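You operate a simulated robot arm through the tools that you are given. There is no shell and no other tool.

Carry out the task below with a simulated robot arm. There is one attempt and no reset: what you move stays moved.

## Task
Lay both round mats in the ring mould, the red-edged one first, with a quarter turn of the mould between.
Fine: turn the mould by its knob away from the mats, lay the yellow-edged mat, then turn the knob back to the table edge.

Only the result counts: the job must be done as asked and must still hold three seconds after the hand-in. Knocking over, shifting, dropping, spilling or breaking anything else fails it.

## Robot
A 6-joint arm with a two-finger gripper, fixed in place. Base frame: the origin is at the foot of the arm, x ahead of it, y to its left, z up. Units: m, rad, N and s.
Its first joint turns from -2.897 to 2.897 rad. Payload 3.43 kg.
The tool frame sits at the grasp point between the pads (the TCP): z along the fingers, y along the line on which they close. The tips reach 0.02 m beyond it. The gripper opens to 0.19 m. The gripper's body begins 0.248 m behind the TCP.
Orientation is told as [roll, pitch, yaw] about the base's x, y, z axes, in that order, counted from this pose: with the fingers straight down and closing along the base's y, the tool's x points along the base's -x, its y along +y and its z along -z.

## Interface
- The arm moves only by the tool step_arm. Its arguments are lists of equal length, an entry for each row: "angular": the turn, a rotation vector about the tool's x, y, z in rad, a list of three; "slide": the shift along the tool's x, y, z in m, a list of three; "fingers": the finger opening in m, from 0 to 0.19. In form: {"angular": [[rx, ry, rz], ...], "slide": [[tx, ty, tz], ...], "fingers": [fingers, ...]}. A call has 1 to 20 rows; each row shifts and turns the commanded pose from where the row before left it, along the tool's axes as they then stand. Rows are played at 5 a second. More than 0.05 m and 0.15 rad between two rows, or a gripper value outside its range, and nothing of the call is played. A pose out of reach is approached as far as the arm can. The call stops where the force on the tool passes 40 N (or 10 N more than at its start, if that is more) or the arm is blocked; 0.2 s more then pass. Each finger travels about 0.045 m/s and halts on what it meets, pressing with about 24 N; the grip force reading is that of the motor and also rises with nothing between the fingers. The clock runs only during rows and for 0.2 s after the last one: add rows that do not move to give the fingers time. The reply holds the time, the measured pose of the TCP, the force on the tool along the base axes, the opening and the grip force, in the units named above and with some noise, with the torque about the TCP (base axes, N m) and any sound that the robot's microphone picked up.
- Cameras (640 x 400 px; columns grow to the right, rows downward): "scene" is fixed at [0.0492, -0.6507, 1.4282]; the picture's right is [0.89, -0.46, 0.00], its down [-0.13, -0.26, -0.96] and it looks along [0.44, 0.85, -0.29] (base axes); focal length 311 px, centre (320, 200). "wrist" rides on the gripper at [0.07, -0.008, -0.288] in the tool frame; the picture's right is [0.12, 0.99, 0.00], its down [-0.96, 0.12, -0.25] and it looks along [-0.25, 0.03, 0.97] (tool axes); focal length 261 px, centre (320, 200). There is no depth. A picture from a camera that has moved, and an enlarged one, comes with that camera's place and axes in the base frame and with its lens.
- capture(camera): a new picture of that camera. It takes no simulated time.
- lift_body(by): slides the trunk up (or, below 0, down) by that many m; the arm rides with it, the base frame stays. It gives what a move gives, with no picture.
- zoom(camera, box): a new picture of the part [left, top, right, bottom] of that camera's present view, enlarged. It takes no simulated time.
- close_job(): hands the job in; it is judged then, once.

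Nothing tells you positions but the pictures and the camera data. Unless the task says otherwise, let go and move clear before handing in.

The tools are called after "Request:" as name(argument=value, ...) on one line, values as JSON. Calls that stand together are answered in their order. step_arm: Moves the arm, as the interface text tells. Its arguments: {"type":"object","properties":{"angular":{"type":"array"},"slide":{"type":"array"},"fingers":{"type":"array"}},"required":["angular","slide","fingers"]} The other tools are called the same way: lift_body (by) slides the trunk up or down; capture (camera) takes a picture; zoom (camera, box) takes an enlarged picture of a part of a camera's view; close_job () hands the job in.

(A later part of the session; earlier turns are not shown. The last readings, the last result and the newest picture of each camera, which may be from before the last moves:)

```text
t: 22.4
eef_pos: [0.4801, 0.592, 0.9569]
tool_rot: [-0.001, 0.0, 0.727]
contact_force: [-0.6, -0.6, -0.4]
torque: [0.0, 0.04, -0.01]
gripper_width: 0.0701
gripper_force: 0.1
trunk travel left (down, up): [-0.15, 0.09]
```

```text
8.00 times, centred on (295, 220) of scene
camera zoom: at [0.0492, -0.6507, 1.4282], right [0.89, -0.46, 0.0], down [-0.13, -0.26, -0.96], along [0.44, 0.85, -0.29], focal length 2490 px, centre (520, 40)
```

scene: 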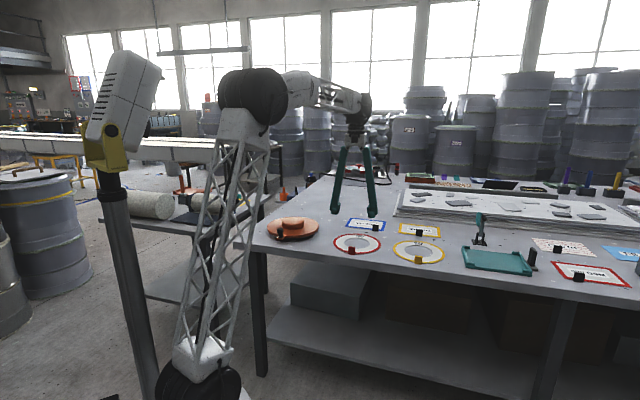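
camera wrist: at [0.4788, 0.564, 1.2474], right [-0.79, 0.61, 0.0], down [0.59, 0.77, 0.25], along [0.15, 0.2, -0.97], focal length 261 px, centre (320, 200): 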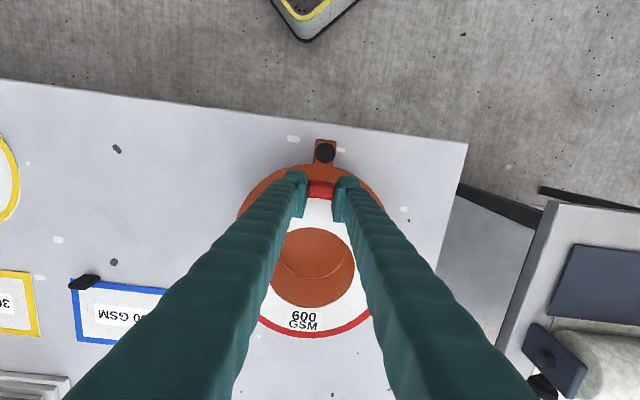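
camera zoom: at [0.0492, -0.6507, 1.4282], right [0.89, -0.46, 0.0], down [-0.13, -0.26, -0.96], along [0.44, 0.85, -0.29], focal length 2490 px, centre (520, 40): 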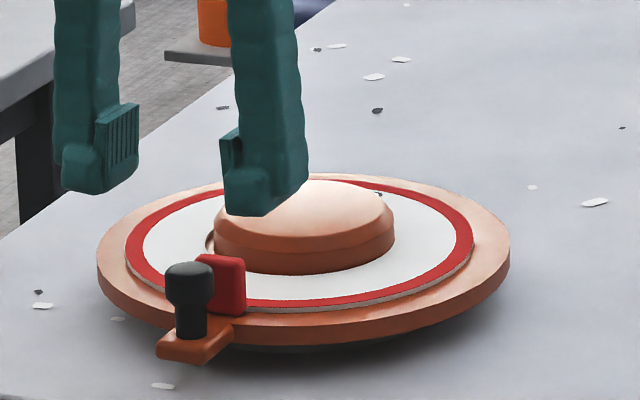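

Request:
step_arm(angular=[[0, 0, 0], [0, 0, 0], [0, 0, 0], [0, 0, 0]], slide=[[0, 0, 0.03], [0, 0, 0.025], [0, 0, 0.013], [0, 0, 0]], fingers=[0.07, 0.07, 0.07, 0.07])

Request:
zoom(camera="wrist", box=[240, 100, 400, 300])

Request:
zoom(camera="scene", box=[265, 195, 325, 245])

```text
t: 23.4
eef_pos: [0.4793, 0.5918, 0.8897]
tool_rot: [0.001, 0.0, 0.728]
contact_force: [-0.2, -0.6, 0.2]
torque: [0.01, -0.03, 0.03]
gripper_width: 0.0699
gripper_force: 0.0
trunk travel left (down, up): [-0.15, 0.09]
```

```text
2.00 times, centred on (320, 200) of wrist
camera zoom: at [0.4325, 0.5398, 1.1762], right [-0.75, 0.66, 0.0], down [0.64, 0.73, 0.25], along [0.16, 0.19, -0.97], focal length 521 px, centre (320, 200)
```

zoom: 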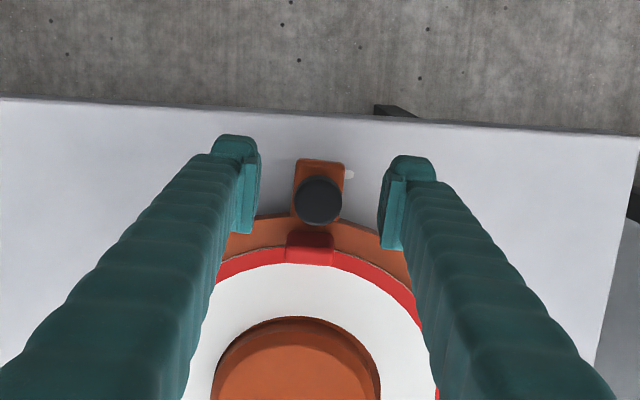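

```text
8.00 times, centred on (295, 220) of scene
camera zoom: at [0.0492, -0.6507, 1.4282], right [0.89, -0.46, 0.0], down [-0.13, -0.26, -0.96], along [0.44, 0.85, -0.29], focal length 2490 px, centre (520, 40)
```

zoom: 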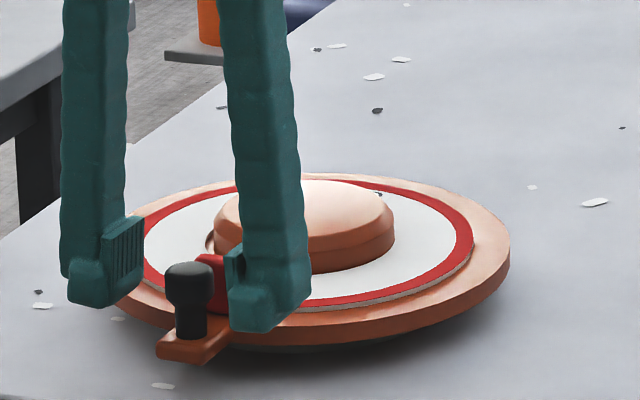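

Request:
step_arm(angular=[[0, 0, 0], [0, 0, 0], [0, 0, 0], [0, 0, 0], [0, 0, 0], [0, 0, 0]], slide=[[0, 0, 0], [0, 0, 0], [0, 0, 0], [0, 0, 0], [0, 0, 0], [0, 0, 0]], fingers=[0.055, 0.04, 0.03, 0.015, 0.015, 0.015])

Request:
zoom(camera="wrist", box=[240, 100, 400, 300])

Request:
zoom(camera="scene", box=[265, 195, 325, 245])

```text
t: 24.8
eef_pos: [0.4809, 0.5923, 0.8902]
tool_rot: [0.0, -0.001, 0.728]
contact_force: [0.0, -1.1, -0.9]
torque: [-0.01, -0.02, -0.09]
gripper_width: 0.023
gripper_force: 44.9
trunk travel left (down, up): [-0.15, 0.09]
```

```text
2.00 times, centred on (320, 200) of wrist
camera zoom: at [0.4326, 0.5398, 1.1763], right [-0.75, 0.66, 0.0], down [0.64, 0.73, 0.25], along [0.16, 0.19, -0.97], focal length 521 px, centre (320, 200)
```

zoom: 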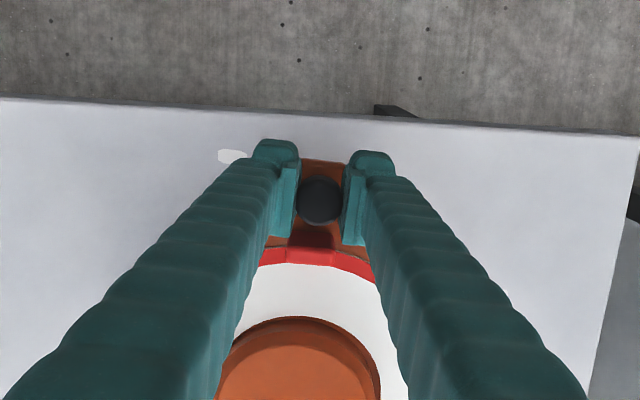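

```text
8.00 times, centred on (295, 220) of scene
camera zoom: at [0.0492, -0.6507, 1.4282], right [0.89, -0.46, 0.0], down [-0.13, -0.26, -0.96], along [0.44, 0.85, -0.29], focal length 2490 px, centre (520, 40)
```

zoom: 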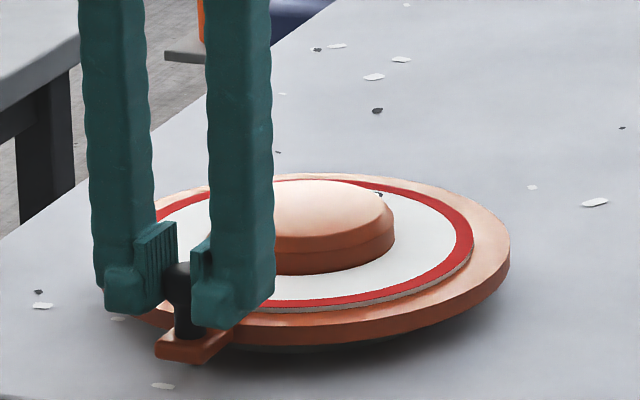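

I've gripped the knob. I'll start the quarter turn with a few small arc steps about the mould centre, then check.

Request:
step_arm(angular=[[0, 0, 0.0503], [0, 0, 0], [0, 0, 0.1007], [0, 0, 0], [0, 0, 0.1007], [0, 0, 0], [0, 0, 0.0503]], slide=[[0, 0, 0], [0, 0.0155, 0], [0, 0, 0], [0, 0.0155, 0], [0, 0, 0], [0, 0.0155, 0], [0, 0, 0]], fingers=[0.015, 0.015, 0.015, 0.015, 0.015, 0.015, 0.015])

Request:
zoom(camera="wrist", box=[240, 100, 400, 300])

Request:
zoom(camera="scene", box=[255, 185, 335, 250])

```text
t: 26.4
eef_pos: [0.4543, 0.6325, 0.8884]
tool_rot: [0.0, 0.002, 0.426]
contact_force: [-4.6, -1.4, -13.4]
torque: [0.07, 0.02, 0.0]
gripper_width: 0.0231
gripper_force: 45.1
trunk travel left (down, up): [-0.15, 0.09]
```

```text
2.00 times, centred on (320, 200) of wrist
camera zoom: at [0.3934, 0.5959, 1.1765], right [-0.52, 0.85, 0.0], down [0.83, 0.5, 0.25], along [0.21, 0.13, -0.97], focal length 521 px, centre (320, 200)
```

zoom: 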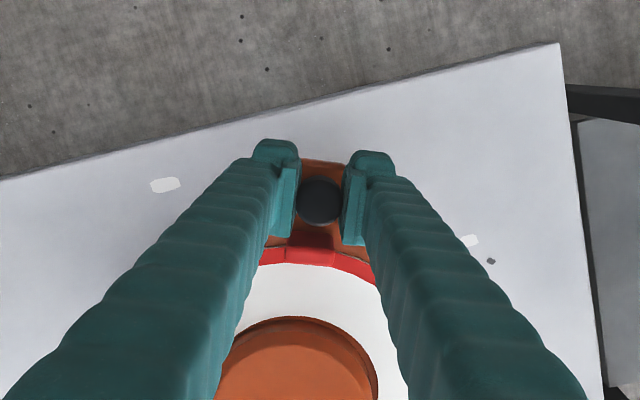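

```text
6.15 times, centred on (295, 218) of scene
camera zoom: at [0.0492, -0.6507, 1.4282], right [0.89, -0.46, 0.0], down [-0.13, -0.26, -0.96], along [0.44, 0.85, -0.29], focal length 1915 px, centre (474, 92)
```

zoom: 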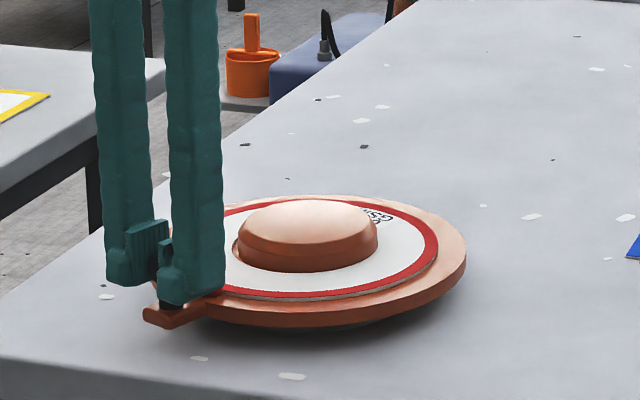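

Request:
step_arm(angular=[[0, 0, 0.0503], [0, 0, 0], [0, 0, 0.1007], [0, 0, 0], [0, 0, 0.1007], [0, 0, 0], [0, 0, 0.1007], [0, 0, 0], [0, 0, 0.1007], [0, 0, 0], [0, 0, 0.0503]], slide=[[0, 0, 0], [0, 0.0155, 0], [0, 0, 0], [0, 0.0155, 0], [0, 0, 0], [0, 0.0155, 0], [0, 0, 0], [0, 0.0155, 0], [0, 0, 0], [0, 0.0155, 0], [0, 0, 0]], fingers=[0.015, 0.015, 0.015, 0.015, 0.015, 0.015, 0.015, 0.015, 0.015, 0.015, 0.015])

Request:
zoom(camera="scene", box=[255, 185, 335, 250])

```text
t: 28.8
eef_pos: [0.4419, 0.7072, 0.8897]
tool_rot: [-0.001, 0.0, -0.078]
contact_force: [-0.1, 0.9, -4.6]
torque: [0.02, -0.13, 0.0]
gripper_width: 0.0231
gripper_force: 45.1
trunk travel left (down, up): [-0.15, 0.09]
```

```text
6.15 times, centred on (295, 218) of scene
camera zoom: at [0.0492, -0.6507, 1.4282], right [0.89, -0.46, 0.0], down [-0.13, -0.26, -0.96], along [0.44, 0.85, -0.29], focal length 1915 px, centre (474, 92)
```

zoom: 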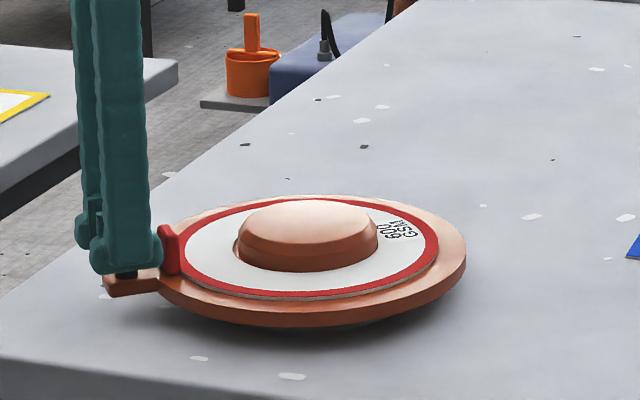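

Request:
step_arm(angular=[[0, 0, 0.0503], [0, 0, 0], [0, 0, 0.1007], [0, 0, 0], [0, 0, 0.1007], [0, 0, 0], [0, 0, 0.1007], [0, 0, 0], [0, 0, 0.1007], [0, 0, 0], [0, 0, 0.1007], [0, 0, 0], [0, 0, 0.1007], [0, 0, 0], [0, 0, 0.0503], [0, 0, 0]], slide=[[0, 0, 0], [0, 0.0155, 0], [0, 0, 0], [0, 0.0155, 0], [0, 0, 0], [0, 0.0155, 0], [0, 0, 0], [0, 0.0155, 0], [0, 0, 0], [0, 0.0155, 0], [0, 0, 0], [0, 0.0155, 0], [0, 0, 0], [0, 0.0155, 0], [0, 0, 0], [0, 0, 0]], fingers=[0.015, 0.015, 0.015, 0.015, 0.015, 0.015, 0.015, 0.015, 0.015, 0.015, 0.015, 0.015, 0.015, 0.015, 0.015, 0.015])

Request:
zoom(camera="scene", box=[255, 185, 335, 250])

Request:
zoom(camera="wrist", box=[240, 100, 400, 300])

```text
t: 32.2
eef_pos: [0.4859, 0.8033, 0.8887]
tool_rot: [0.0, -0.001, -0.784]
contact_force: [-4.6, 1.3, 6.2]
torque: [0.07, -0.02, -0.21]
gripper_width: 0.0228
gripper_force: 45.4
trunk travel left (down, up): [-0.15, 0.09]
```

```text
6.15 times, centred on (295, 218) of scene
camera zoom: at [0.0492, -0.6507, 1.4282], right [0.89, -0.46, 0.0], down [-0.13, -0.26, -0.96], along [0.44, 0.85, -0.29], focal length 1915 px, centre (474, 92)
```

zoom: 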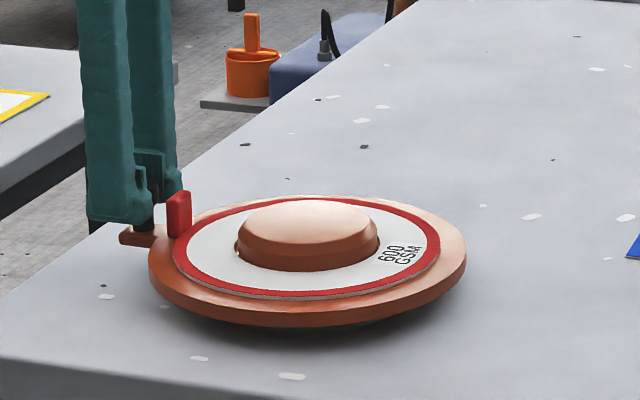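

```text
2.00 times, centred on (320, 200) of wrist
camera zoom: at [0.4296, 0.8479, 1.1756], right [0.62, 0.79, 0.0], down [0.76, -0.6, 0.25], along [0.19, -0.15, -0.97], focal length 521 px, centre (320, 200)
```

zoom: 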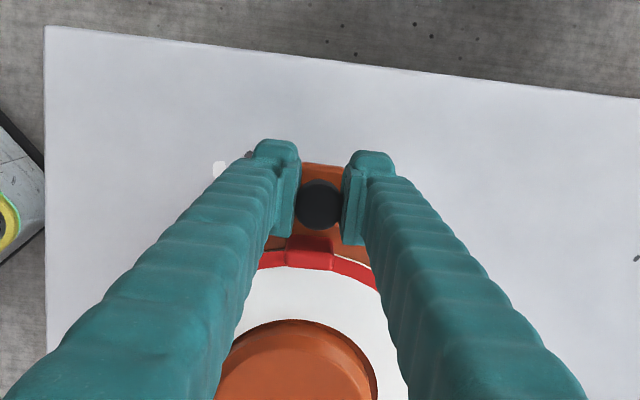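

The mould is turned a quarter turn, with the knob at about 135°, away from the mats. I'll release the knob and rise straight up.

Request:
step_arm(angular=[[0, 0, 0], [0, 0, 0], [0, 0, 0], [0, 0, 0], [0, 0, 0], [0, 0, 0], [0, 0, 0]], slide=[[0, 0, 0], [0, 0, 0], [0, 0, 0], [0, 0, -0.03], [0, 0, -0.05], [0, 0, -0.05], [0, 0, 0]], fingers=[0.04, 0.055, 0.065, 0.065, 0.07, 0.07, 0.07])

Request:
zoom(camera="scene", box=[255, 185, 335, 250])

Request:
capture(camera="wrist")

```text
t: 33.8
eef_pos: [0.4861, 0.8036, 1.0174]
tool_rot: [0.001, 0.0, -0.781]
contact_force: [-0.3, 0.4, 0.1]
torque: [0.02, 0.0, 0.02]
gripper_width: 0.0698
gripper_force: 0.1
trunk travel left (down, up): [-0.15, 0.09]
```

```text
6.15 times, centred on (295, 218) of scene
camera zoom: at [0.0492, -0.6507, 1.4282], right [0.89, -0.46, 0.0], down [-0.13, -0.26, -0.96], along [0.44, 0.85, -0.29], focal length 1915 px, centre (474, 92)
```

zoom: 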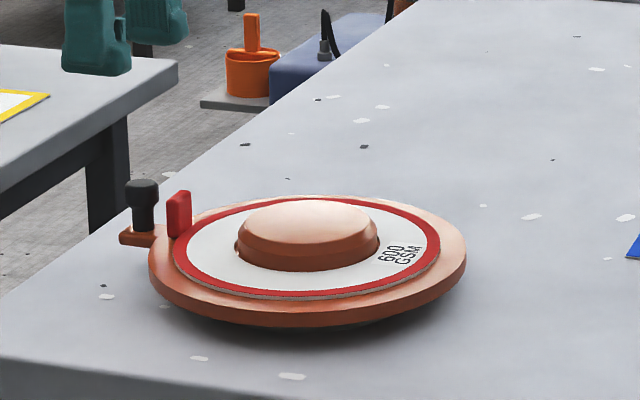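

```text
taken
camera wrist: at [0.4297, 0.8481, 1.3057], right [0.62, 0.79, 0.0], down [0.76, -0.6, 0.25], along [0.2, -0.15, -0.97], focal length 261 px, centre (320, 200)
```

wrist: 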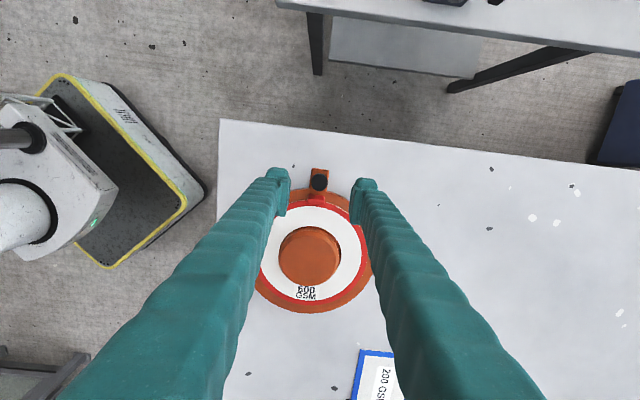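

The red mat turned with the mould and sits flat. Next I'll rotate the tool back and travel to above the yellow tab, at about (0.921, 0.168).

Request:
step_arm(angular=[[0, 0, -0.1435], [0, 0, -0.1435], [0, 0, -0.1435], [0, 0, -0.1435], [0, 0, -0.1435], [0, 0, -0.1435], [0, 0, -0.1435], [0, 0, -0.1435], [0, 0, -0.1435], [0, 0, -0.1435], [0, 0, -0.1435], [0, 0, 0]], slide=[[0, 0, 0], [0, 0, 0], [0, 0, 0], [0, 0, 0], [0, 0, 0], [0, 0, 0], [0, 0, 0], [0, 0, 0], [0, 0, 0], [0, 0, 0], [0, 0, 0], [0, 0, 0]], fingers=[0.07, 0.07, 0.07, 0.07, 0.07, 0.07, 0.07, 0.07, 0.07, 0.07, 0.07, 0.07])

Request:
step_arm(angular=[[0, 0, 0], [0, 0, 0], [0, 0, 0], [0, 0, 0], [0, 0, 0], [0, 0, 0], [0, 0, 0], [0, 0, 0], [0, 0, 0], [0, 0, 0], [0, 0, 0], [0, 0, 0], [0, 0, 0], [0, 0, 0], [0, 0, 0], [0, 0, 0], [0, 0, 0], [0, 0, 0], [0, 0, 0]], slide=[[0.0089, -0.0444, 0], [0.0089, -0.0444, 0], [0.0089, -0.0444, 0], [0.0089, -0.0444, 0], [0.0089, -0.0444, 0], [0.0089, -0.0444, 0], [0.0089, -0.0444, 0], [0.0089, -0.0444, 0], [0.0089, -0.0444, 0], [0.0089, -0.0444, 0], [0.0089, -0.0444, 0], [0.0089, -0.0444, 0], [0.0089, -0.0444, 0], [0.0089, -0.0444, 0], [0.0089, -0.0444, 0], [0.0089, -0.0444, 0], [0.0089, -0.0444, 0], [0, 0, 0], [0, 0, 0]], fingers=[0.07, 0.07, 0.07, 0.07, 0.07, 0.07, 0.07, 0.07, 0.07, 0.07, 0.07, 0.07, 0.07, 0.07, 0.07, 0.07, 0.07, 0.07, 0.07])

Request:
capture(camera="wrist")

Request:
zoom(camera="wrist", box=[240, 140, 400, 300])

Request:
capture(camera="scene")

```text
t: 36.4
eef_pos: [0.4856, 0.8037, 1.0187]
tool_rot: [0.0, 0.001, 0.795]
contact_force: [-0.4, 0.0, 0.5]
torque: [0.02, 0.01, 0.0]
gripper_width: 0.0699
gripper_force: 0.0
trunk travel left (down, up): [-0.15, 0.09]
```

```text
t: 40.4
eef_pos: [0.9177, 0.1674, 1.02]
tool_rot: [0.0, 0.0, 0.796]
contact_force: [0.0, 0.3, 1.5]
torque: [0.0, 0.02, 0.01]
gripper_width: 0.0699
gripper_force: 0.2
trunk travel left (down, up): [-0.15, 0.09]
```

```text
taken
camera wrist: at [0.8745, 0.1119, 1.307], right [-0.79, 0.61, 0.0], down [0.59, 0.77, 0.25], along [0.15, 0.2, -0.97], focal length 261 px, centre (320, 200)
```

wrist: 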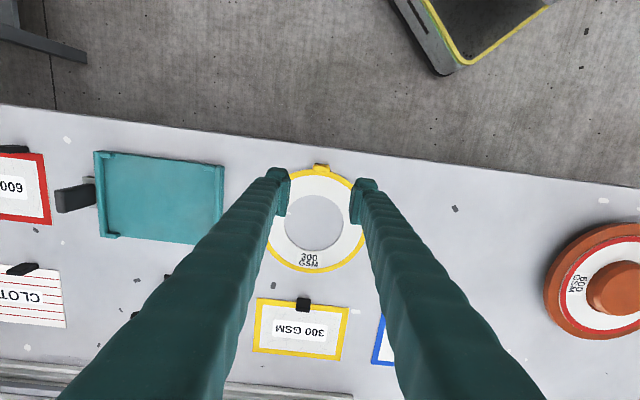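

```text
2.50 times, centred on (320, 220) of wrist
camera zoom: at [0.8745, 0.1119, 1.307], right [-0.79, 0.61, 0.0], down [0.59, 0.77, 0.25], along [0.15, 0.2, -0.97], focal length 652 px, centre (320, 150)
```

zoom: 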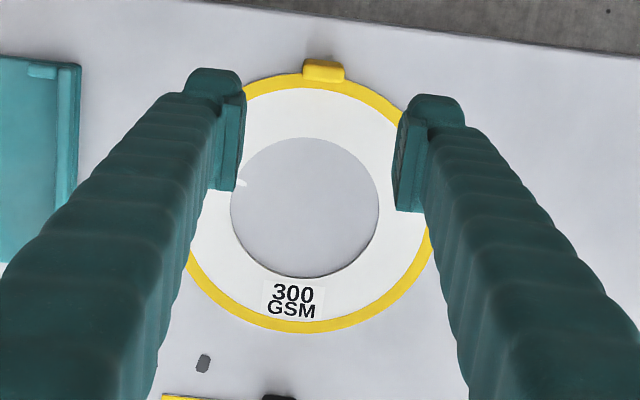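

```text
taken
```

scene: 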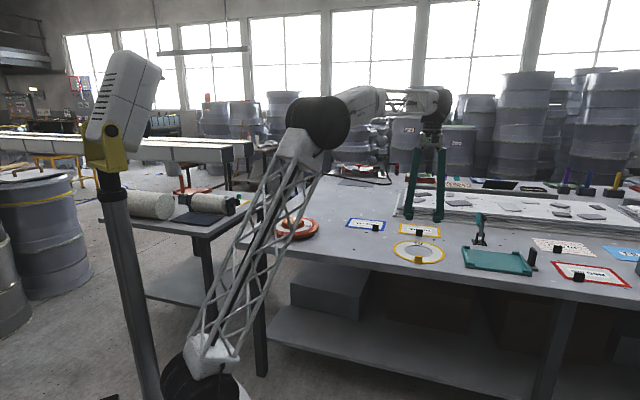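

Request:
step_arm(angular=[[0, 0, 0], [0, 0, 0], [0, 0, 0], [0, 0, 0], [0, 0, 0]], slide=[[-0.001, 0.0015, 0.04], [0, 0, 0.045], [0, 0, 0.04], [0, 0, 0.0235], [0, 0, 0]], fingers=[0.07, 0.07, 0.07, 0.07, 0.07])

Request:
zoom(camera="wrist", box=[240, 100, 400, 300])

Request:
zoom(camera="scene", box=[380, 215, 460, 275])

```text
t: 41.6
eef_pos: [0.9193, 0.1673, 0.8708]
tool_rot: [-0.001, -0.001, 0.795]
contact_force: [0.7, -0.7, -0.3]
torque: [0.01, -0.02, 0.04]
gripper_width: 0.0702
gripper_force: 0.0
trunk travel left (down, up): [-0.15, 0.09]
```

```text
2.00 times, centred on (320, 200) of wrist
camera zoom: at [0.8755, 0.1132, 1.1578], right [-0.79, 0.61, 0.0], down [0.59, 0.77, 0.25], along [0.15, 0.2, -0.97], focal length 521 px, centre (320, 200)
```

zoom: 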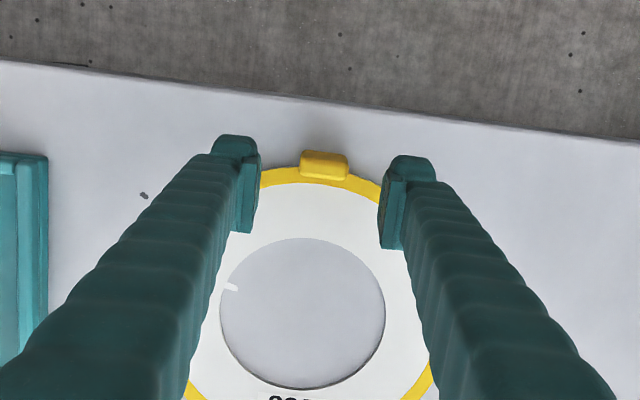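

```text
6.67 times, centred on (420, 245) of scene
camera zoom: at [0.0492, -0.6507, 1.4282], right [0.89, -0.46, 0.0], down [-0.13, -0.26, -0.96], along [0.44, 0.85, -0.29], focal length 2075 px, centre (-347, -100)
```

zoom: 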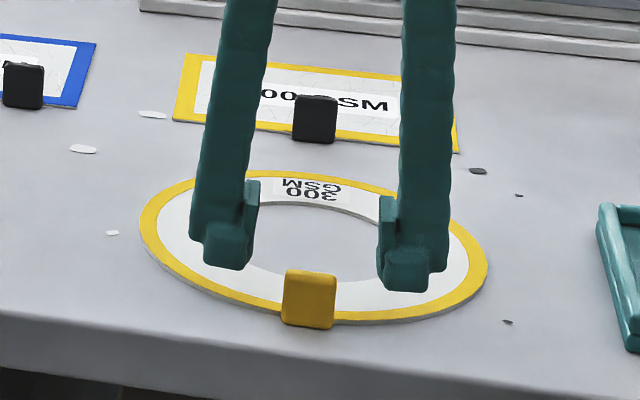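

Request:
step_arm(angular=[[0, 0, 0], [0, 0, 0], [0, 0, 0], [0, 0, 0], [0, 0, 0], [0, 0, 0], [0, 0, 0], [0, 0, 0], [0, 0, 0]], slide=[[0, 0, 0.015], [0, 0, 0.009], [0, 0, 0.0035], [0, 0, 0], [0, 0, 0], [0, 0, 0], [0, 0, 0], [0, 0, 0], [0, 0, 0]], fingers=[0.065, 0.06, 0.06, 0.06, 0.045, 0.035, 0.02, 0.02, 0.02])

Request:
zoom(camera="scene", box=[380, 215, 460, 275])

Request:
zoom(camera="wrist", box=[240, 100, 400, 300])

```text
t: 43.6
eef_pos: [0.9192, 0.1679, 0.8436]
tool_rot: [-0.001, 0.001, 0.796]
contact_force: [-0.2, 0.2, -0.3]
torque: [-0.03, -0.02, 0.03]
gripper_width: 0.0286
gripper_force: 23.6
trunk travel left (down, up): [-0.15, 0.09]
```

```text
6.67 times, centred on (420, 245) of scene
camera zoom: at [0.0492, -0.6507, 1.4282], right [0.89, -0.46, 0.0], down [-0.13, -0.26, -0.96], along [0.44, 0.85, -0.29], focal length 2075 px, centre (-347, -100)
```

zoom: 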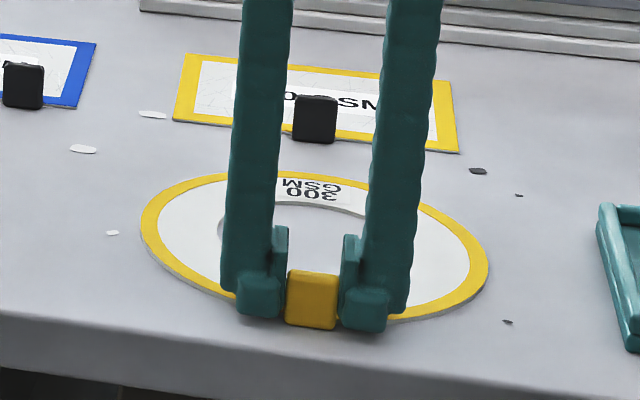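

```text
2.00 times, centred on (320, 200) of wrist
camera zoom: at [0.8755, 0.1124, 1.1305], right [-0.79, 0.61, 0.0], down [0.59, 0.77, 0.25], along [0.15, 0.2, -0.97], focal length 521 px, centre (320, 200)
```

zoom: 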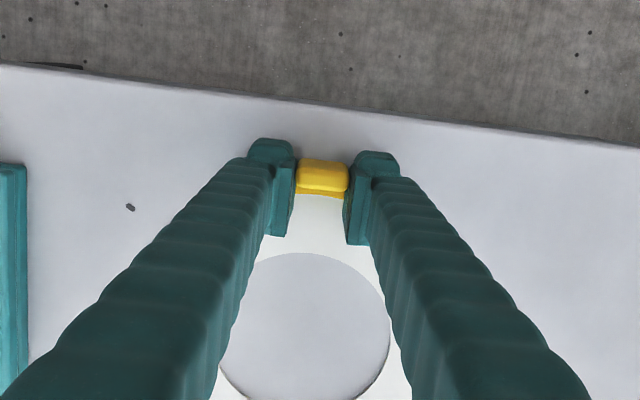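

I've gripped the yellow tab in the same way as the red one. I'll lift it and carry it to the mould.

Request:
step_arm(angular=[[0, 0, 0], [0, 0, 0], [0, 0, 0], [0, 0, 0], [0, 0, 0], [0, 0, 0], [0, 0, 0]], slide=[[0, 0, -0.005], [0, 0, -0.01], [0, 0, -0.02], [0, 0, -0.03], [0, 0, -0.03], [0, 0, -0.03], [0, 0, 0]], fingers=[0.02, 0.02, 0.02, 0.02, 0.02, 0.02, 0.02])

Request:
step_arm(angular=[[0, 0, 0], [0, 0, 0], [0, 0, 0], [0, 0, 0], [0, 0, 0], [0, 0, 0], [0, 0, 0], [0, 0, 0], [0, 0, 0], [0, 0, 0], [0, 0, 0], [0, 0, 0], [0, 0, 0], [0, 0, 0], [0, 0, 0], [0, 0, 0], [0, 0, 0], [0, 0, 0], [0, 0, 0], [0, 0, 0]], slide=[[-0.0023, 0.03, 0], [-0.0023, 0.03, 0], [-0.0023, 0.03, 0], [-0.0023, 0.03, 0], [-0.0023, 0.03, 0], [-0.0023, 0.03, 0], [-0.0023, 0.03, 0], [-0.0023, 0.03, 0], [-0.0023, 0.03, 0], [-0.0023, 0.03, 0], [-0.0023, 0.03, 0], [-0.0023, 0.03, 0], [-0.0023, 0.03, 0], [-0.0023, 0.03, 0], [-0.0023, 0.03, 0], [-0.0023, 0.03, 0], [-0.0023, 0.03, 0], [-0.0023, 0.03, 0], [-0.0023, 0.03, 0], [-0.0021, 0.0291, 0]], fingers=[0.02, 0.02, 0.02, 0.02, 0.02, 0.02, 0.02, 0.02, 0.02, 0.02, 0.02, 0.02, 0.02, 0.02, 0.02, 0.02, 0.02, 0.02, 0.02, 0.02])

Request:
step_arm(angular=[[0, 0, 0], [0, 0, 0]], slide=[[0, 0, 0], [0, 0, 0]], fingers=[0.02, 0.02])

Request:
zoom(camera="wrist", box=[260, 210, 370, 320])

Request:
zoom(camera="scene", box=[255, 180, 335, 245])

```text
t: 45.2
eef_pos: [0.9187, 0.1709, 0.9674]
tool_rot: [0.001, 0.001, 0.796]
contact_force: [0.2, -0.3, 0.0]
torque: [-0.03, 0.04, 0.01]
gripper_width: 0.0285
gripper_force: 23.4
trunk travel left (down, up): [-0.15, 0.09]
```

```text
t: 49.4
eef_pos: [0.5219, 0.6212, 0.9664]
tool_rot: [0.001, 0.0, 0.795]
contact_force: [1.0, -1.1, -0.9]
torque: [0.05, 0.06, 0.01]
gripper_width: 0.0286
gripper_force: 24.5
trunk travel left (down, up): [-0.15, 0.09]
```

```text
t: 50.0
eef_pos: [0.5216, 0.6217, 0.9664]
tool_rot: [0.002, -0.001, 0.796]
contact_force: [-0.4, 0.6, -0.6]
torque: [-0.03, -0.01, 0.0]
gripper_width: 0.0287
gripper_force: 24.3
trunk travel left (down, up): [-0.15, 0.09]
```

```text
3.64 times, centred on (315, 265) of wrist
camera zoom: at [0.4777, 0.566, 1.2539], right [-0.79, 0.61, 0.0], down [0.59, 0.77, 0.25], along [0.15, 0.2, -0.97], focal length 948 px, centre (338, -36)
```

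zoom: 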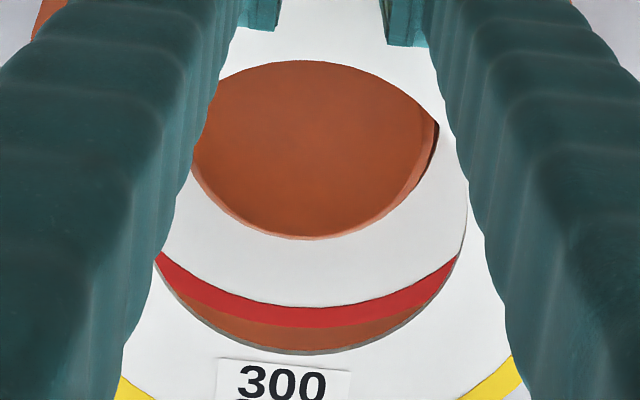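

```text
6.15 times, centred on (295, 212) of scene
camera zoom: at [0.0492, -0.6507, 1.4282], right [0.89, -0.46, 0.0], down [-0.13, -0.26, -0.96], along [0.44, 0.85, -0.29], focal length 1915 px, centre (474, 123)
```

zoom: 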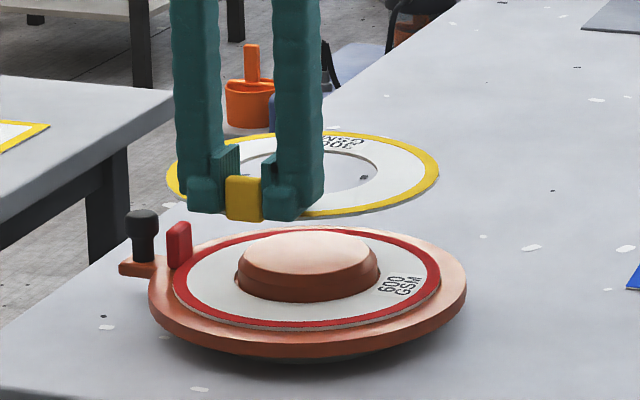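

The yellow mat is above the mould and needs a shift of about 2 mm. I'll shift and lower to just above the boss.

Request:
step_arm(angular=[[0, 0, 0], [0, 0, 0], [0, 0, 0], [0, 0, 0]], slide=[[0.0015, -0.0021, 0.015], [0, 0, 0.02], [0, 0, 0.02], [0, 0, 0]], fingers=[0.02, 0.02, 0.02, 0.02])

Request:
zoom(camera="wrist", box=[260, 210, 370, 320])

Request:
capture(camera="wrist")

Request:
zoom(camera="scene", box=[265, 195, 325, 245])

```text
t: 51.0
eef_pos: [0.523, 0.6217, 0.9119]
tool_rot: [0.001, -0.001, 0.795]
contact_force: [-0.6, 0.1, -0.4]
torque: [0.0, 0.03, 0.0]
gripper_width: 0.0286
gripper_force: 24.6
trunk travel left (down, up): [-0.15, 0.09]
```

```text
3.64 times, centred on (315, 265) of wrist
camera zoom: at [0.4784, 0.565, 1.1991], right [-0.79, 0.61, 0.0], down [0.59, 0.77, 0.25], along [0.15, 0.2, -0.97], focal length 948 px, centre (338, -36)
```

zoom: 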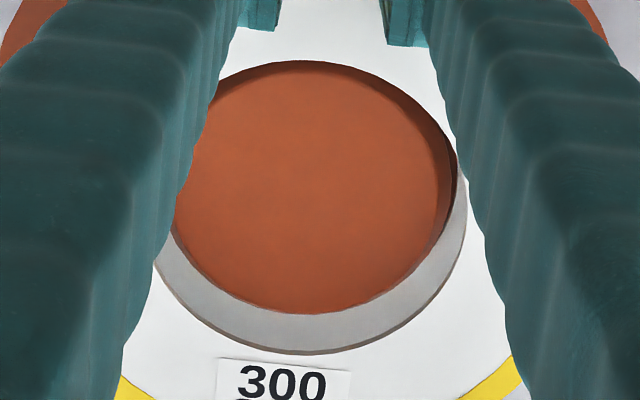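

```text
taken
camera wrist: at [0.4784, 0.565, 1.1991], right [-0.79, 0.61, 0.0], down [0.59, 0.77, 0.25], along [0.15, 0.2, -0.97], focal length 261 px, centre (320, 200)
```

wrist: 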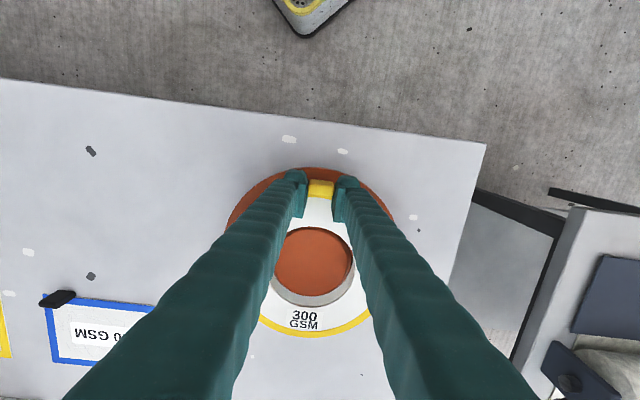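

```text
8.00 times, centred on (295, 220) of scene
camera zoom: at [0.0492, -0.6507, 1.4282], right [0.89, -0.46, 0.0], down [-0.13, -0.26, -0.96], along [0.44, 0.85, -0.29], focal length 2490 px, centre (520, 40)
```

zoom: 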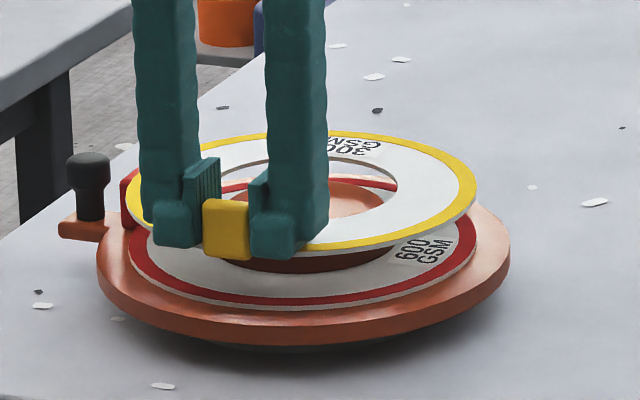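

Request:
step_arm(angular=[[0, 0, 0], [0, 0, 0], [0, 0, 0]], slide=[[0.0012, -0.0006, 0], [0, 0, 0.012], [0, 0, 0]], fingers=[0.02, 0.02, 0.02])

Request:
zoom(camera="wrist", box=[260, 210, 370, 320])

Request:
zoom(camera="scene", box=[265, 195, 325, 245])

```text
t: 51.8
eef_pos: [0.5211, 0.6179, 0.901]
tool_rot: [0.001, -0.001, 0.795]
contact_force: [-1.0, -0.3, -0.6]
torque: [-0.01, 0.06, 0.0]
gripper_width: 0.0289
gripper_force: 24.3
trunk travel left (down, up): [-0.15, 0.09]
```

```text
3.64 times, centred on (315, 265) of wrist
camera zoom: at [0.4789, 0.5627, 1.1879], right [-0.79, 0.61, 0.0], down [0.59, 0.77, 0.25], along [0.15, 0.2, -0.97], focal length 948 px, centre (338, -36)
```

zoom: 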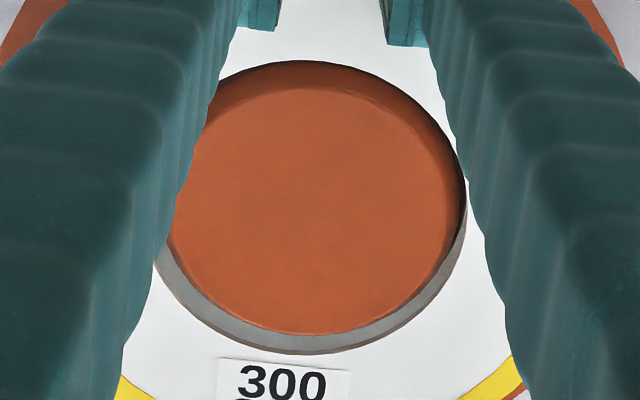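

```text
8.00 times, centred on (295, 220) of scene
camera zoom: at [0.0492, -0.6507, 1.4282], right [0.89, -0.46, 0.0], down [-0.13, -0.26, -0.96], along [0.44, 0.85, -0.29], focal length 2490 px, centre (520, 40)
```

zoom: 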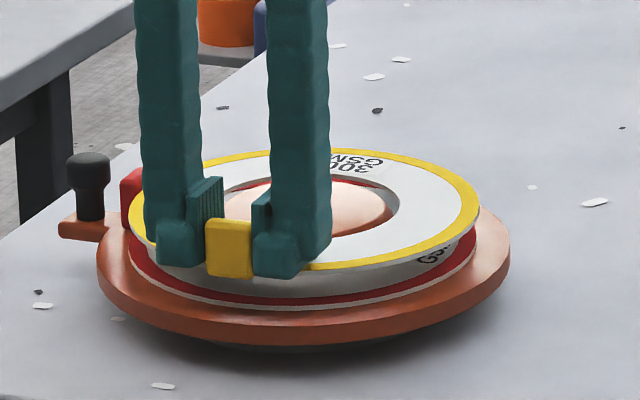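

Request:
step_arm(angular=[[0, 0, 0], [0, 0, 0], [0, 0, 0], [0, 0, 0]], slide=[[0.0005, 0, 0.003], [0, 0, 0.004], [0, 0, 0.004], [0, 0, 0]], fingers=[0.02, 0.02, 0.02, 0.02])

Request:
zoom(camera="wrist", box=[260, 210, 370, 320])

Request:
zoom(camera="scene", box=[265, 195, 325, 245])

```text
t: 52.8
eef_pos: [0.5225, 0.6166, 0.8903]
tool_rot: [0.001, 0.0, 0.796]
contact_force: [0.1, -0.5, -0.4]
torque: [0.02, 0.03, 0.01]
gripper_width: 0.0288
gripper_force: 23.6
trunk travel left (down, up): [-0.15, 0.09]
```

```text
3.64 times, centred on (315, 265) of wrist
camera zoom: at [0.4787, 0.5615, 1.1774], right [-0.79, 0.61, 0.0], down [0.59, 0.77, 0.25], along [0.15, 0.2, -0.97], focal length 948 px, centre (338, -36)
```

zoom: 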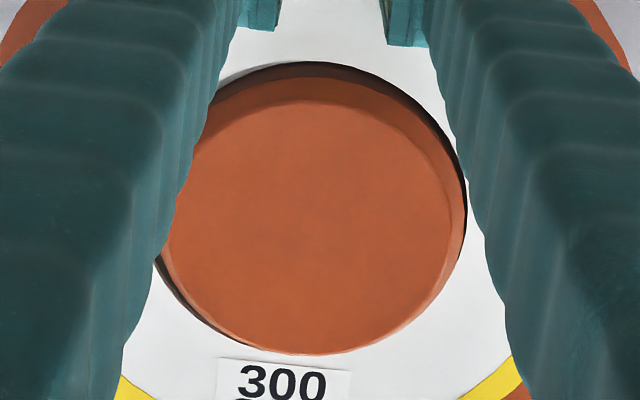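

```text
8.00 times, centred on (295, 220) of scene
camera zoom: at [0.0492, -0.6507, 1.4282], right [0.89, -0.46, 0.0], down [-0.13, -0.26, -0.96], along [0.44, 0.85, -0.29], focal length 2490 px, centre (520, 40)
```

zoom: 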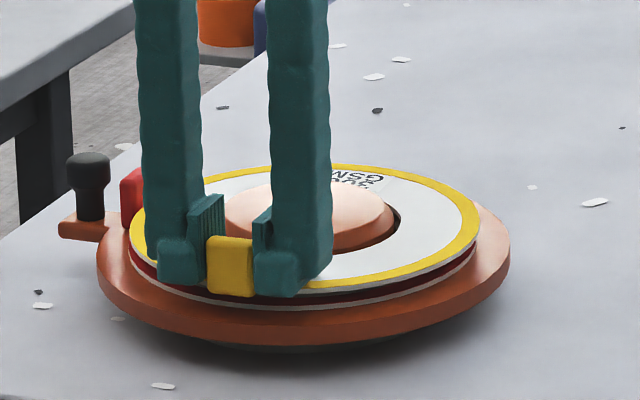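

Request:
zoom(camera="scene", box=[268, 205, 298, 230])

Request:
zoom(camera="wrist", box=[340, 160, 440, 260])

```text
16.00 times, centred on (283, 218) of scene
camera zoom: at [0.0492, -0.6507, 1.4282], right [0.89, -0.46, 0.0], down [-0.13, -0.26, -0.96], along [0.44, 0.85, -0.29], focal length 4980 px, centre (912, -80)
```

zoom: 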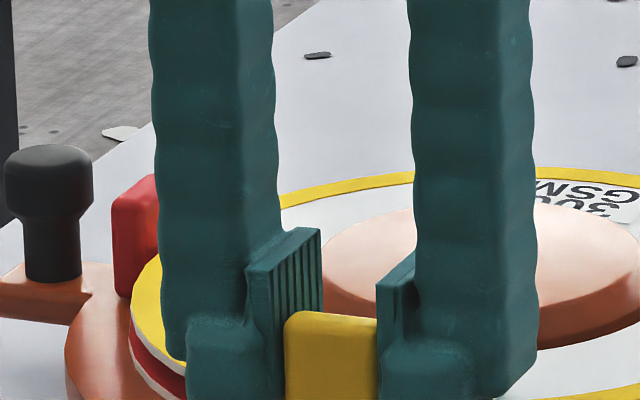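

```text
4.00 times, centred on (390, 210) of wrist
camera zoom: at [0.4787, 0.5615, 1.1774], right [-0.79, 0.61, 0.0], down [0.59, 0.77, 0.25], along [0.15, 0.2, -0.97], focal length 1043 px, centre (40, 160)
```

zoom: 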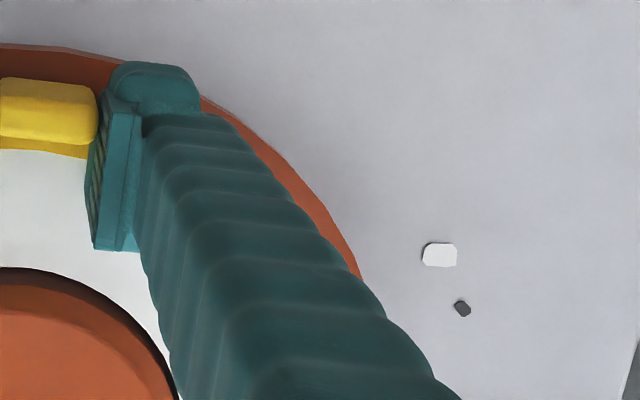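

The yellow mat is already below the top of the red tab with no contact. I'll lower it in small steps until it touches.

Request:
step_arm(angular=[[0, 0, 0], [0, 0, 0], [0, 0, 0], [0, 0, 0]], slide=[[0, 0.0003, 0.002], [0, 0, 0.002], [0, 0, 0.002], [0, 0, 0]], fingers=[0.02, 0.02, 0.02, 0.02])

Request:
zoom(camera="scene", box=[265, 195, 325, 245])

```text
t: 53.8
eef_pos: [0.5229, 0.6187, 0.8839]
tool_rot: [0.001, -0.001, 0.795]
contact_force: [0.0, -0.1, -0.8]
torque: [-0.01, -0.01, -0.02]
gripper_width: 0.0286
gripper_force: 24.3
trunk travel left (down, up): [-0.15, 0.09]
```

```text
8.00 times, centred on (295, 220) of scene
camera zoom: at [0.0492, -0.6507, 1.4282], right [0.89, -0.46, 0.0], down [-0.13, -0.26, -0.96], along [0.44, 0.85, -0.29], focal length 2490 px, centre (520, 40)
```

zoom: 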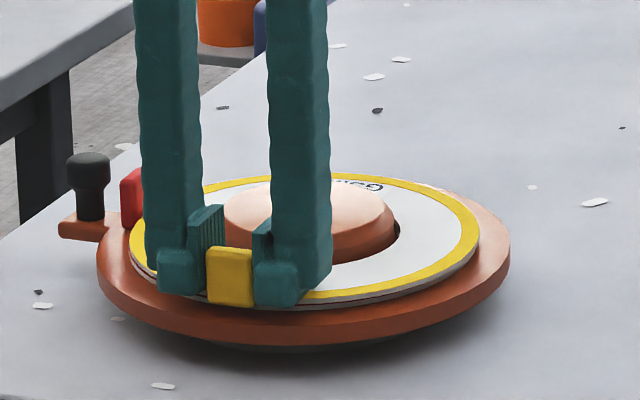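

Request:
step_arm(angular=[[0, 0, 0], [0, 0, 0], [0, 0, 0]], slide=[[0, 0, 0.0015], [0, 0, 0.0015], [0, 0, 0]], fingers=[0.02, 0.02, 0.02])

Request:
zoom(camera="scene", box=[265, 195, 325, 245])

```text
t: 54.6
eef_pos: [0.5223, 0.617, 0.8816]
tool_rot: [0.001, 0.0, 0.796]
contact_force: [0.6, 0.2, 0.2]
torque: [0.09, -0.05, -0.04]
gripper_width: 0.0284
gripper_force: 23.9
trunk travel left (down, up): [-0.15, 0.09]
```

```text
8.00 times, centred on (295, 220) of scene
camera zoom: at [0.0492, -0.6507, 1.4282], right [0.89, -0.46, 0.0], down [-0.13, -0.26, -0.96], along [0.44, 0.85, -0.29], focal length 2490 px, centre (520, 40)
```

zoom: 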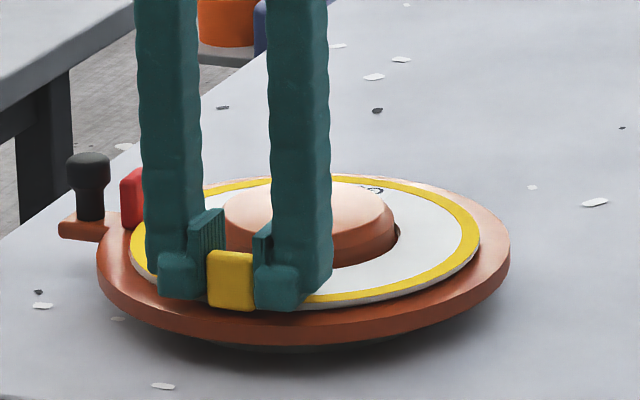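

Request:
step_arm(angular=[[0, 0, 0], [0, 0, 0]], slide=[[0, 0, 0.0012], [0, 0, 0]], fingers=[0.02, 0.02])

Request:
zoom(camera="scene", box=[265, 195, 325, 245])

Request:
zoom(camera="wrist", box=[260, 210, 370, 320])

```text
t: 55.2
eef_pos: [0.5216, 0.6179, 0.8808]
tool_rot: [0.0, -0.002, 0.797]
contact_force: [1.6, 1.4, 5.5]
torque: [0.13, -0.17, 0.04]
gripper_width: 0.0287
gripper_force: 24.0
trunk travel left (down, up): [-0.15, 0.09]
```

```text
8.00 times, centred on (295, 220) of scene
camera zoom: at [0.0492, -0.6507, 1.4282], right [0.89, -0.46, 0.0], down [-0.13, -0.26, -0.96], along [0.44, 0.85, -0.29], focal length 2490 px, centre (520, 40)
```

zoom: 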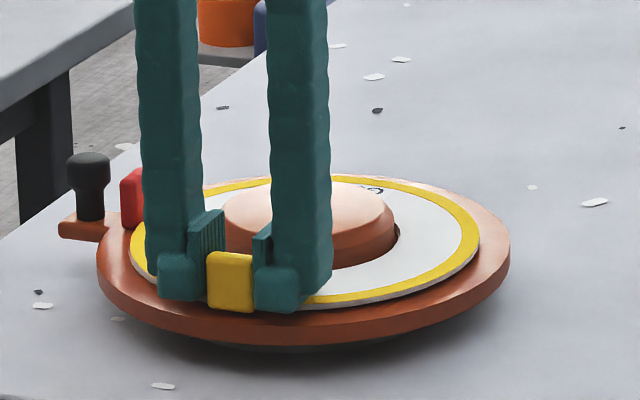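

```text
3.64 times, centred on (315, 265) of wrist
camera zoom: at [0.4784, 0.5618, 1.1674], right [-0.79, 0.61, 0.0], down [0.59, 0.77, 0.25], along [0.15, 0.2, -0.97], focal length 948 px, centre (338, -36)
```

zoom: 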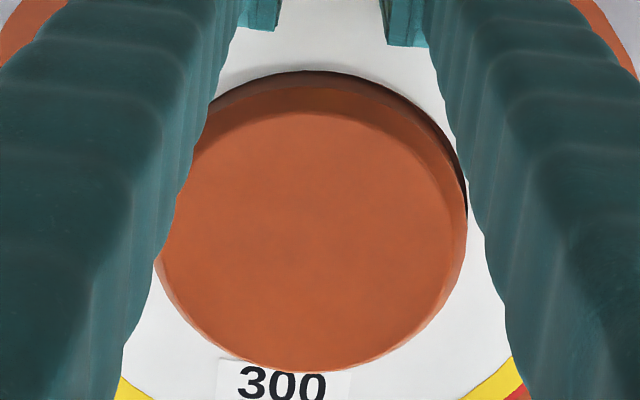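

Request:
step_arm(angular=[[0, 0, 0], [0, 0, 0], [0, 0, 0], [0, 0, 0], [0, 0, 0], [0, 0, 0], [0, 0, 0]], slide=[[0, 0, 0], [0, 0, 0], [0, 0, 0], [0, 0, -0.02], [0, 0, -0.04], [0, 0, -0.04], [0, 0, 0]], fingers=[0.04, 0.05, 0.055, 0.055, 0.06, 0.07, 0.07])

Request:
zoom(camera="scene", box=[265, 195, 325, 245])

Request:
zoom(camera="wrist", box=[230, 130, 410, 350])

```text
t: 56.8
eef_pos: [0.5197, 0.617, 0.979]
tool_rot: [-0.001, 0.0, 0.795]
contact_force: [0.0, 0.0, 0.0]
torque: [0.06, 0.02, -0.01]
gripper_width: 0.07
gripper_force: 0.1
trunk travel left (down, up): [-0.15, 0.09]
```

```text
8.00 times, centred on (295, 220) of scene
camera zoom: at [0.0492, -0.6507, 1.4282], right [0.89, -0.46, 0.0], down [-0.13, -0.26, -0.96], along [0.44, 0.85, -0.29], focal length 2490 px, centre (520, 40)
```

zoom: 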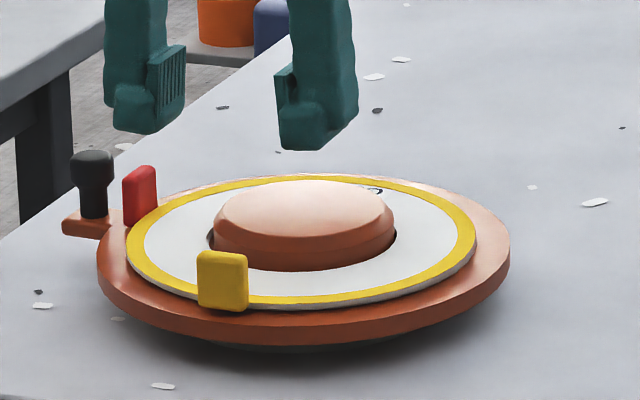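

```text
1.82 times, centred on (320, 240) of wrist
camera zoom: at [0.4764, 0.5613, 1.2669], right [-0.79, 0.61, 0.0], down [0.59, 0.77, 0.25], along [0.15, 0.2, -0.97], focal length 474 px, centre (320, 127)
```

zoom: 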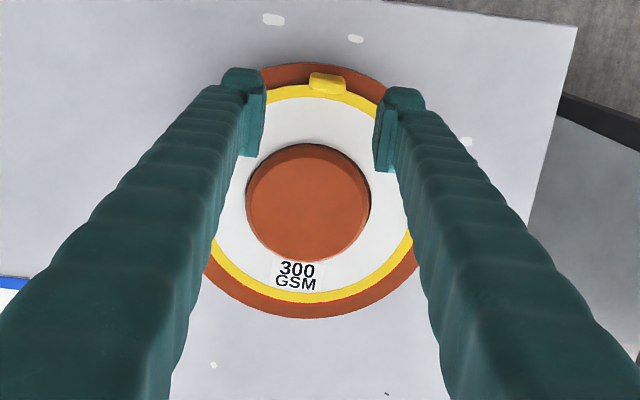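

Both mats are seated flat. The mould rotated a degree or two on release. Next I'll go back to the knob to turn it to the table edge.

Request:
step_arm(angular=[[0, 0, 0.1435], [0, 0, 0.1435], [0, 0, 0.1435], [0, 0, 0.1435], [0, 0, 0.1435], [0, 0, 0.1435], [0, 0, 0.1435], [0, 0, 0.1435], [0, 0, 0.1435], [0, 0, 0.1435], [0, 0, 0.1435], [0, 0, 0], [0, 0, 0], [0, 0, 0], [0, 0, 0], [0, 0, 0], [0, 0, 0]], slide=[[0, 0, -0.02], [0, 0, 0], [0, 0, 0], [0, 0, 0], [0, 0, 0], [0, 0, 0], [0, 0, 0], [0, 0, 0], [0, 0, 0], [0, 0, 0], [0, 0, 0], [0.031, 0.0228, 0], [0.031, 0.0228, 0], [0.031, 0.0228, 0], [0.031, 0.0228, 0], [0.031, 0.0226, 0], [0, 0, 0]], fingers=[0.07, 0.07, 0.07, 0.07, 0.07, 0.07, 0.07, 0.07, 0.07, 0.07, 0.07, 0.07, 0.07, 0.07, 0.07, 0.07, 0.07])

Request:
zoom(camera="wrist", box=[240, 100, 400, 300])

Request:
capture(camera="wrist")

Request:
zoom(camera="scene", box=[255, 180, 335, 245])

```text
t: 60.4
eef_pos: [0.4917, 0.8087, 0.9964]
tool_rot: [-0.002, -0.001, -0.783]
contact_force: [0.6, 0.0, -0.4]
torque: [-0.06, 0.01, 0.0]
gripper_width: 0.07
gripper_force: 0.1
trunk travel left (down, up): [-0.15, 0.09]
```

```text
2.00 times, centred on (320, 200) of wrist
camera zoom: at [0.435, 0.8525, 1.2847], right [0.62, 0.79, 0.0], down [0.76, -0.6, 0.25], along [0.19, -0.15, -0.97], focal length 521 px, centre (320, 200)
```

zoom: 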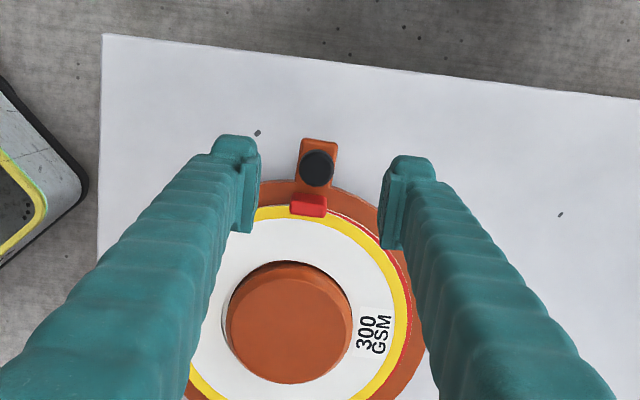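

```text
taken
camera wrist: at [0.435, 0.8525, 1.2847], right [0.62, 0.79, 0.0], down [0.76, -0.6, 0.25], along [0.19, -0.15, -0.97], focal length 261 px, centre (320, 200)
```

wrist: 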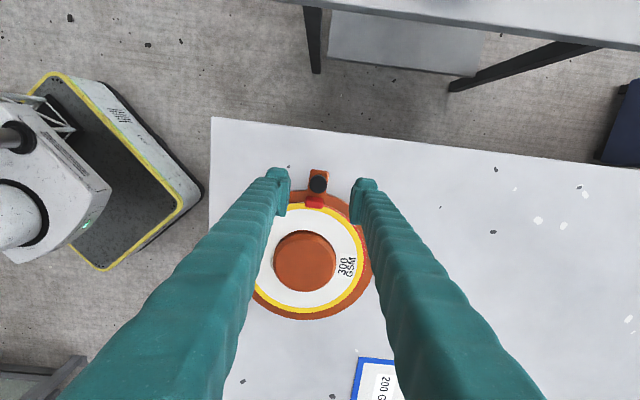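

```text
6.15 times, centred on (295, 212) of scene
camera zoom: at [0.0492, -0.6507, 1.4282], right [0.89, -0.46, 0.0], down [-0.13, -0.26, -0.96], along [0.44, 0.85, -0.29], focal length 1915 px, centre (474, 123)
```

zoom: 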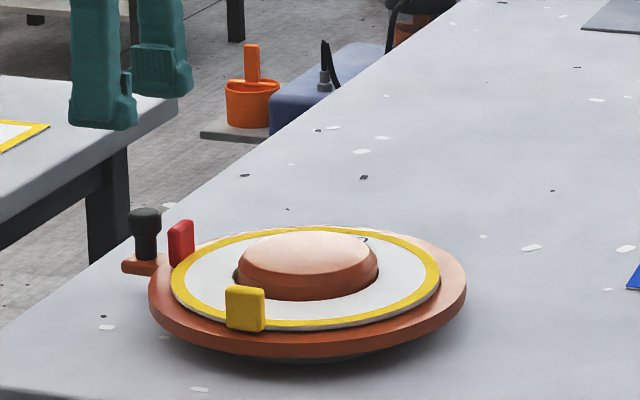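

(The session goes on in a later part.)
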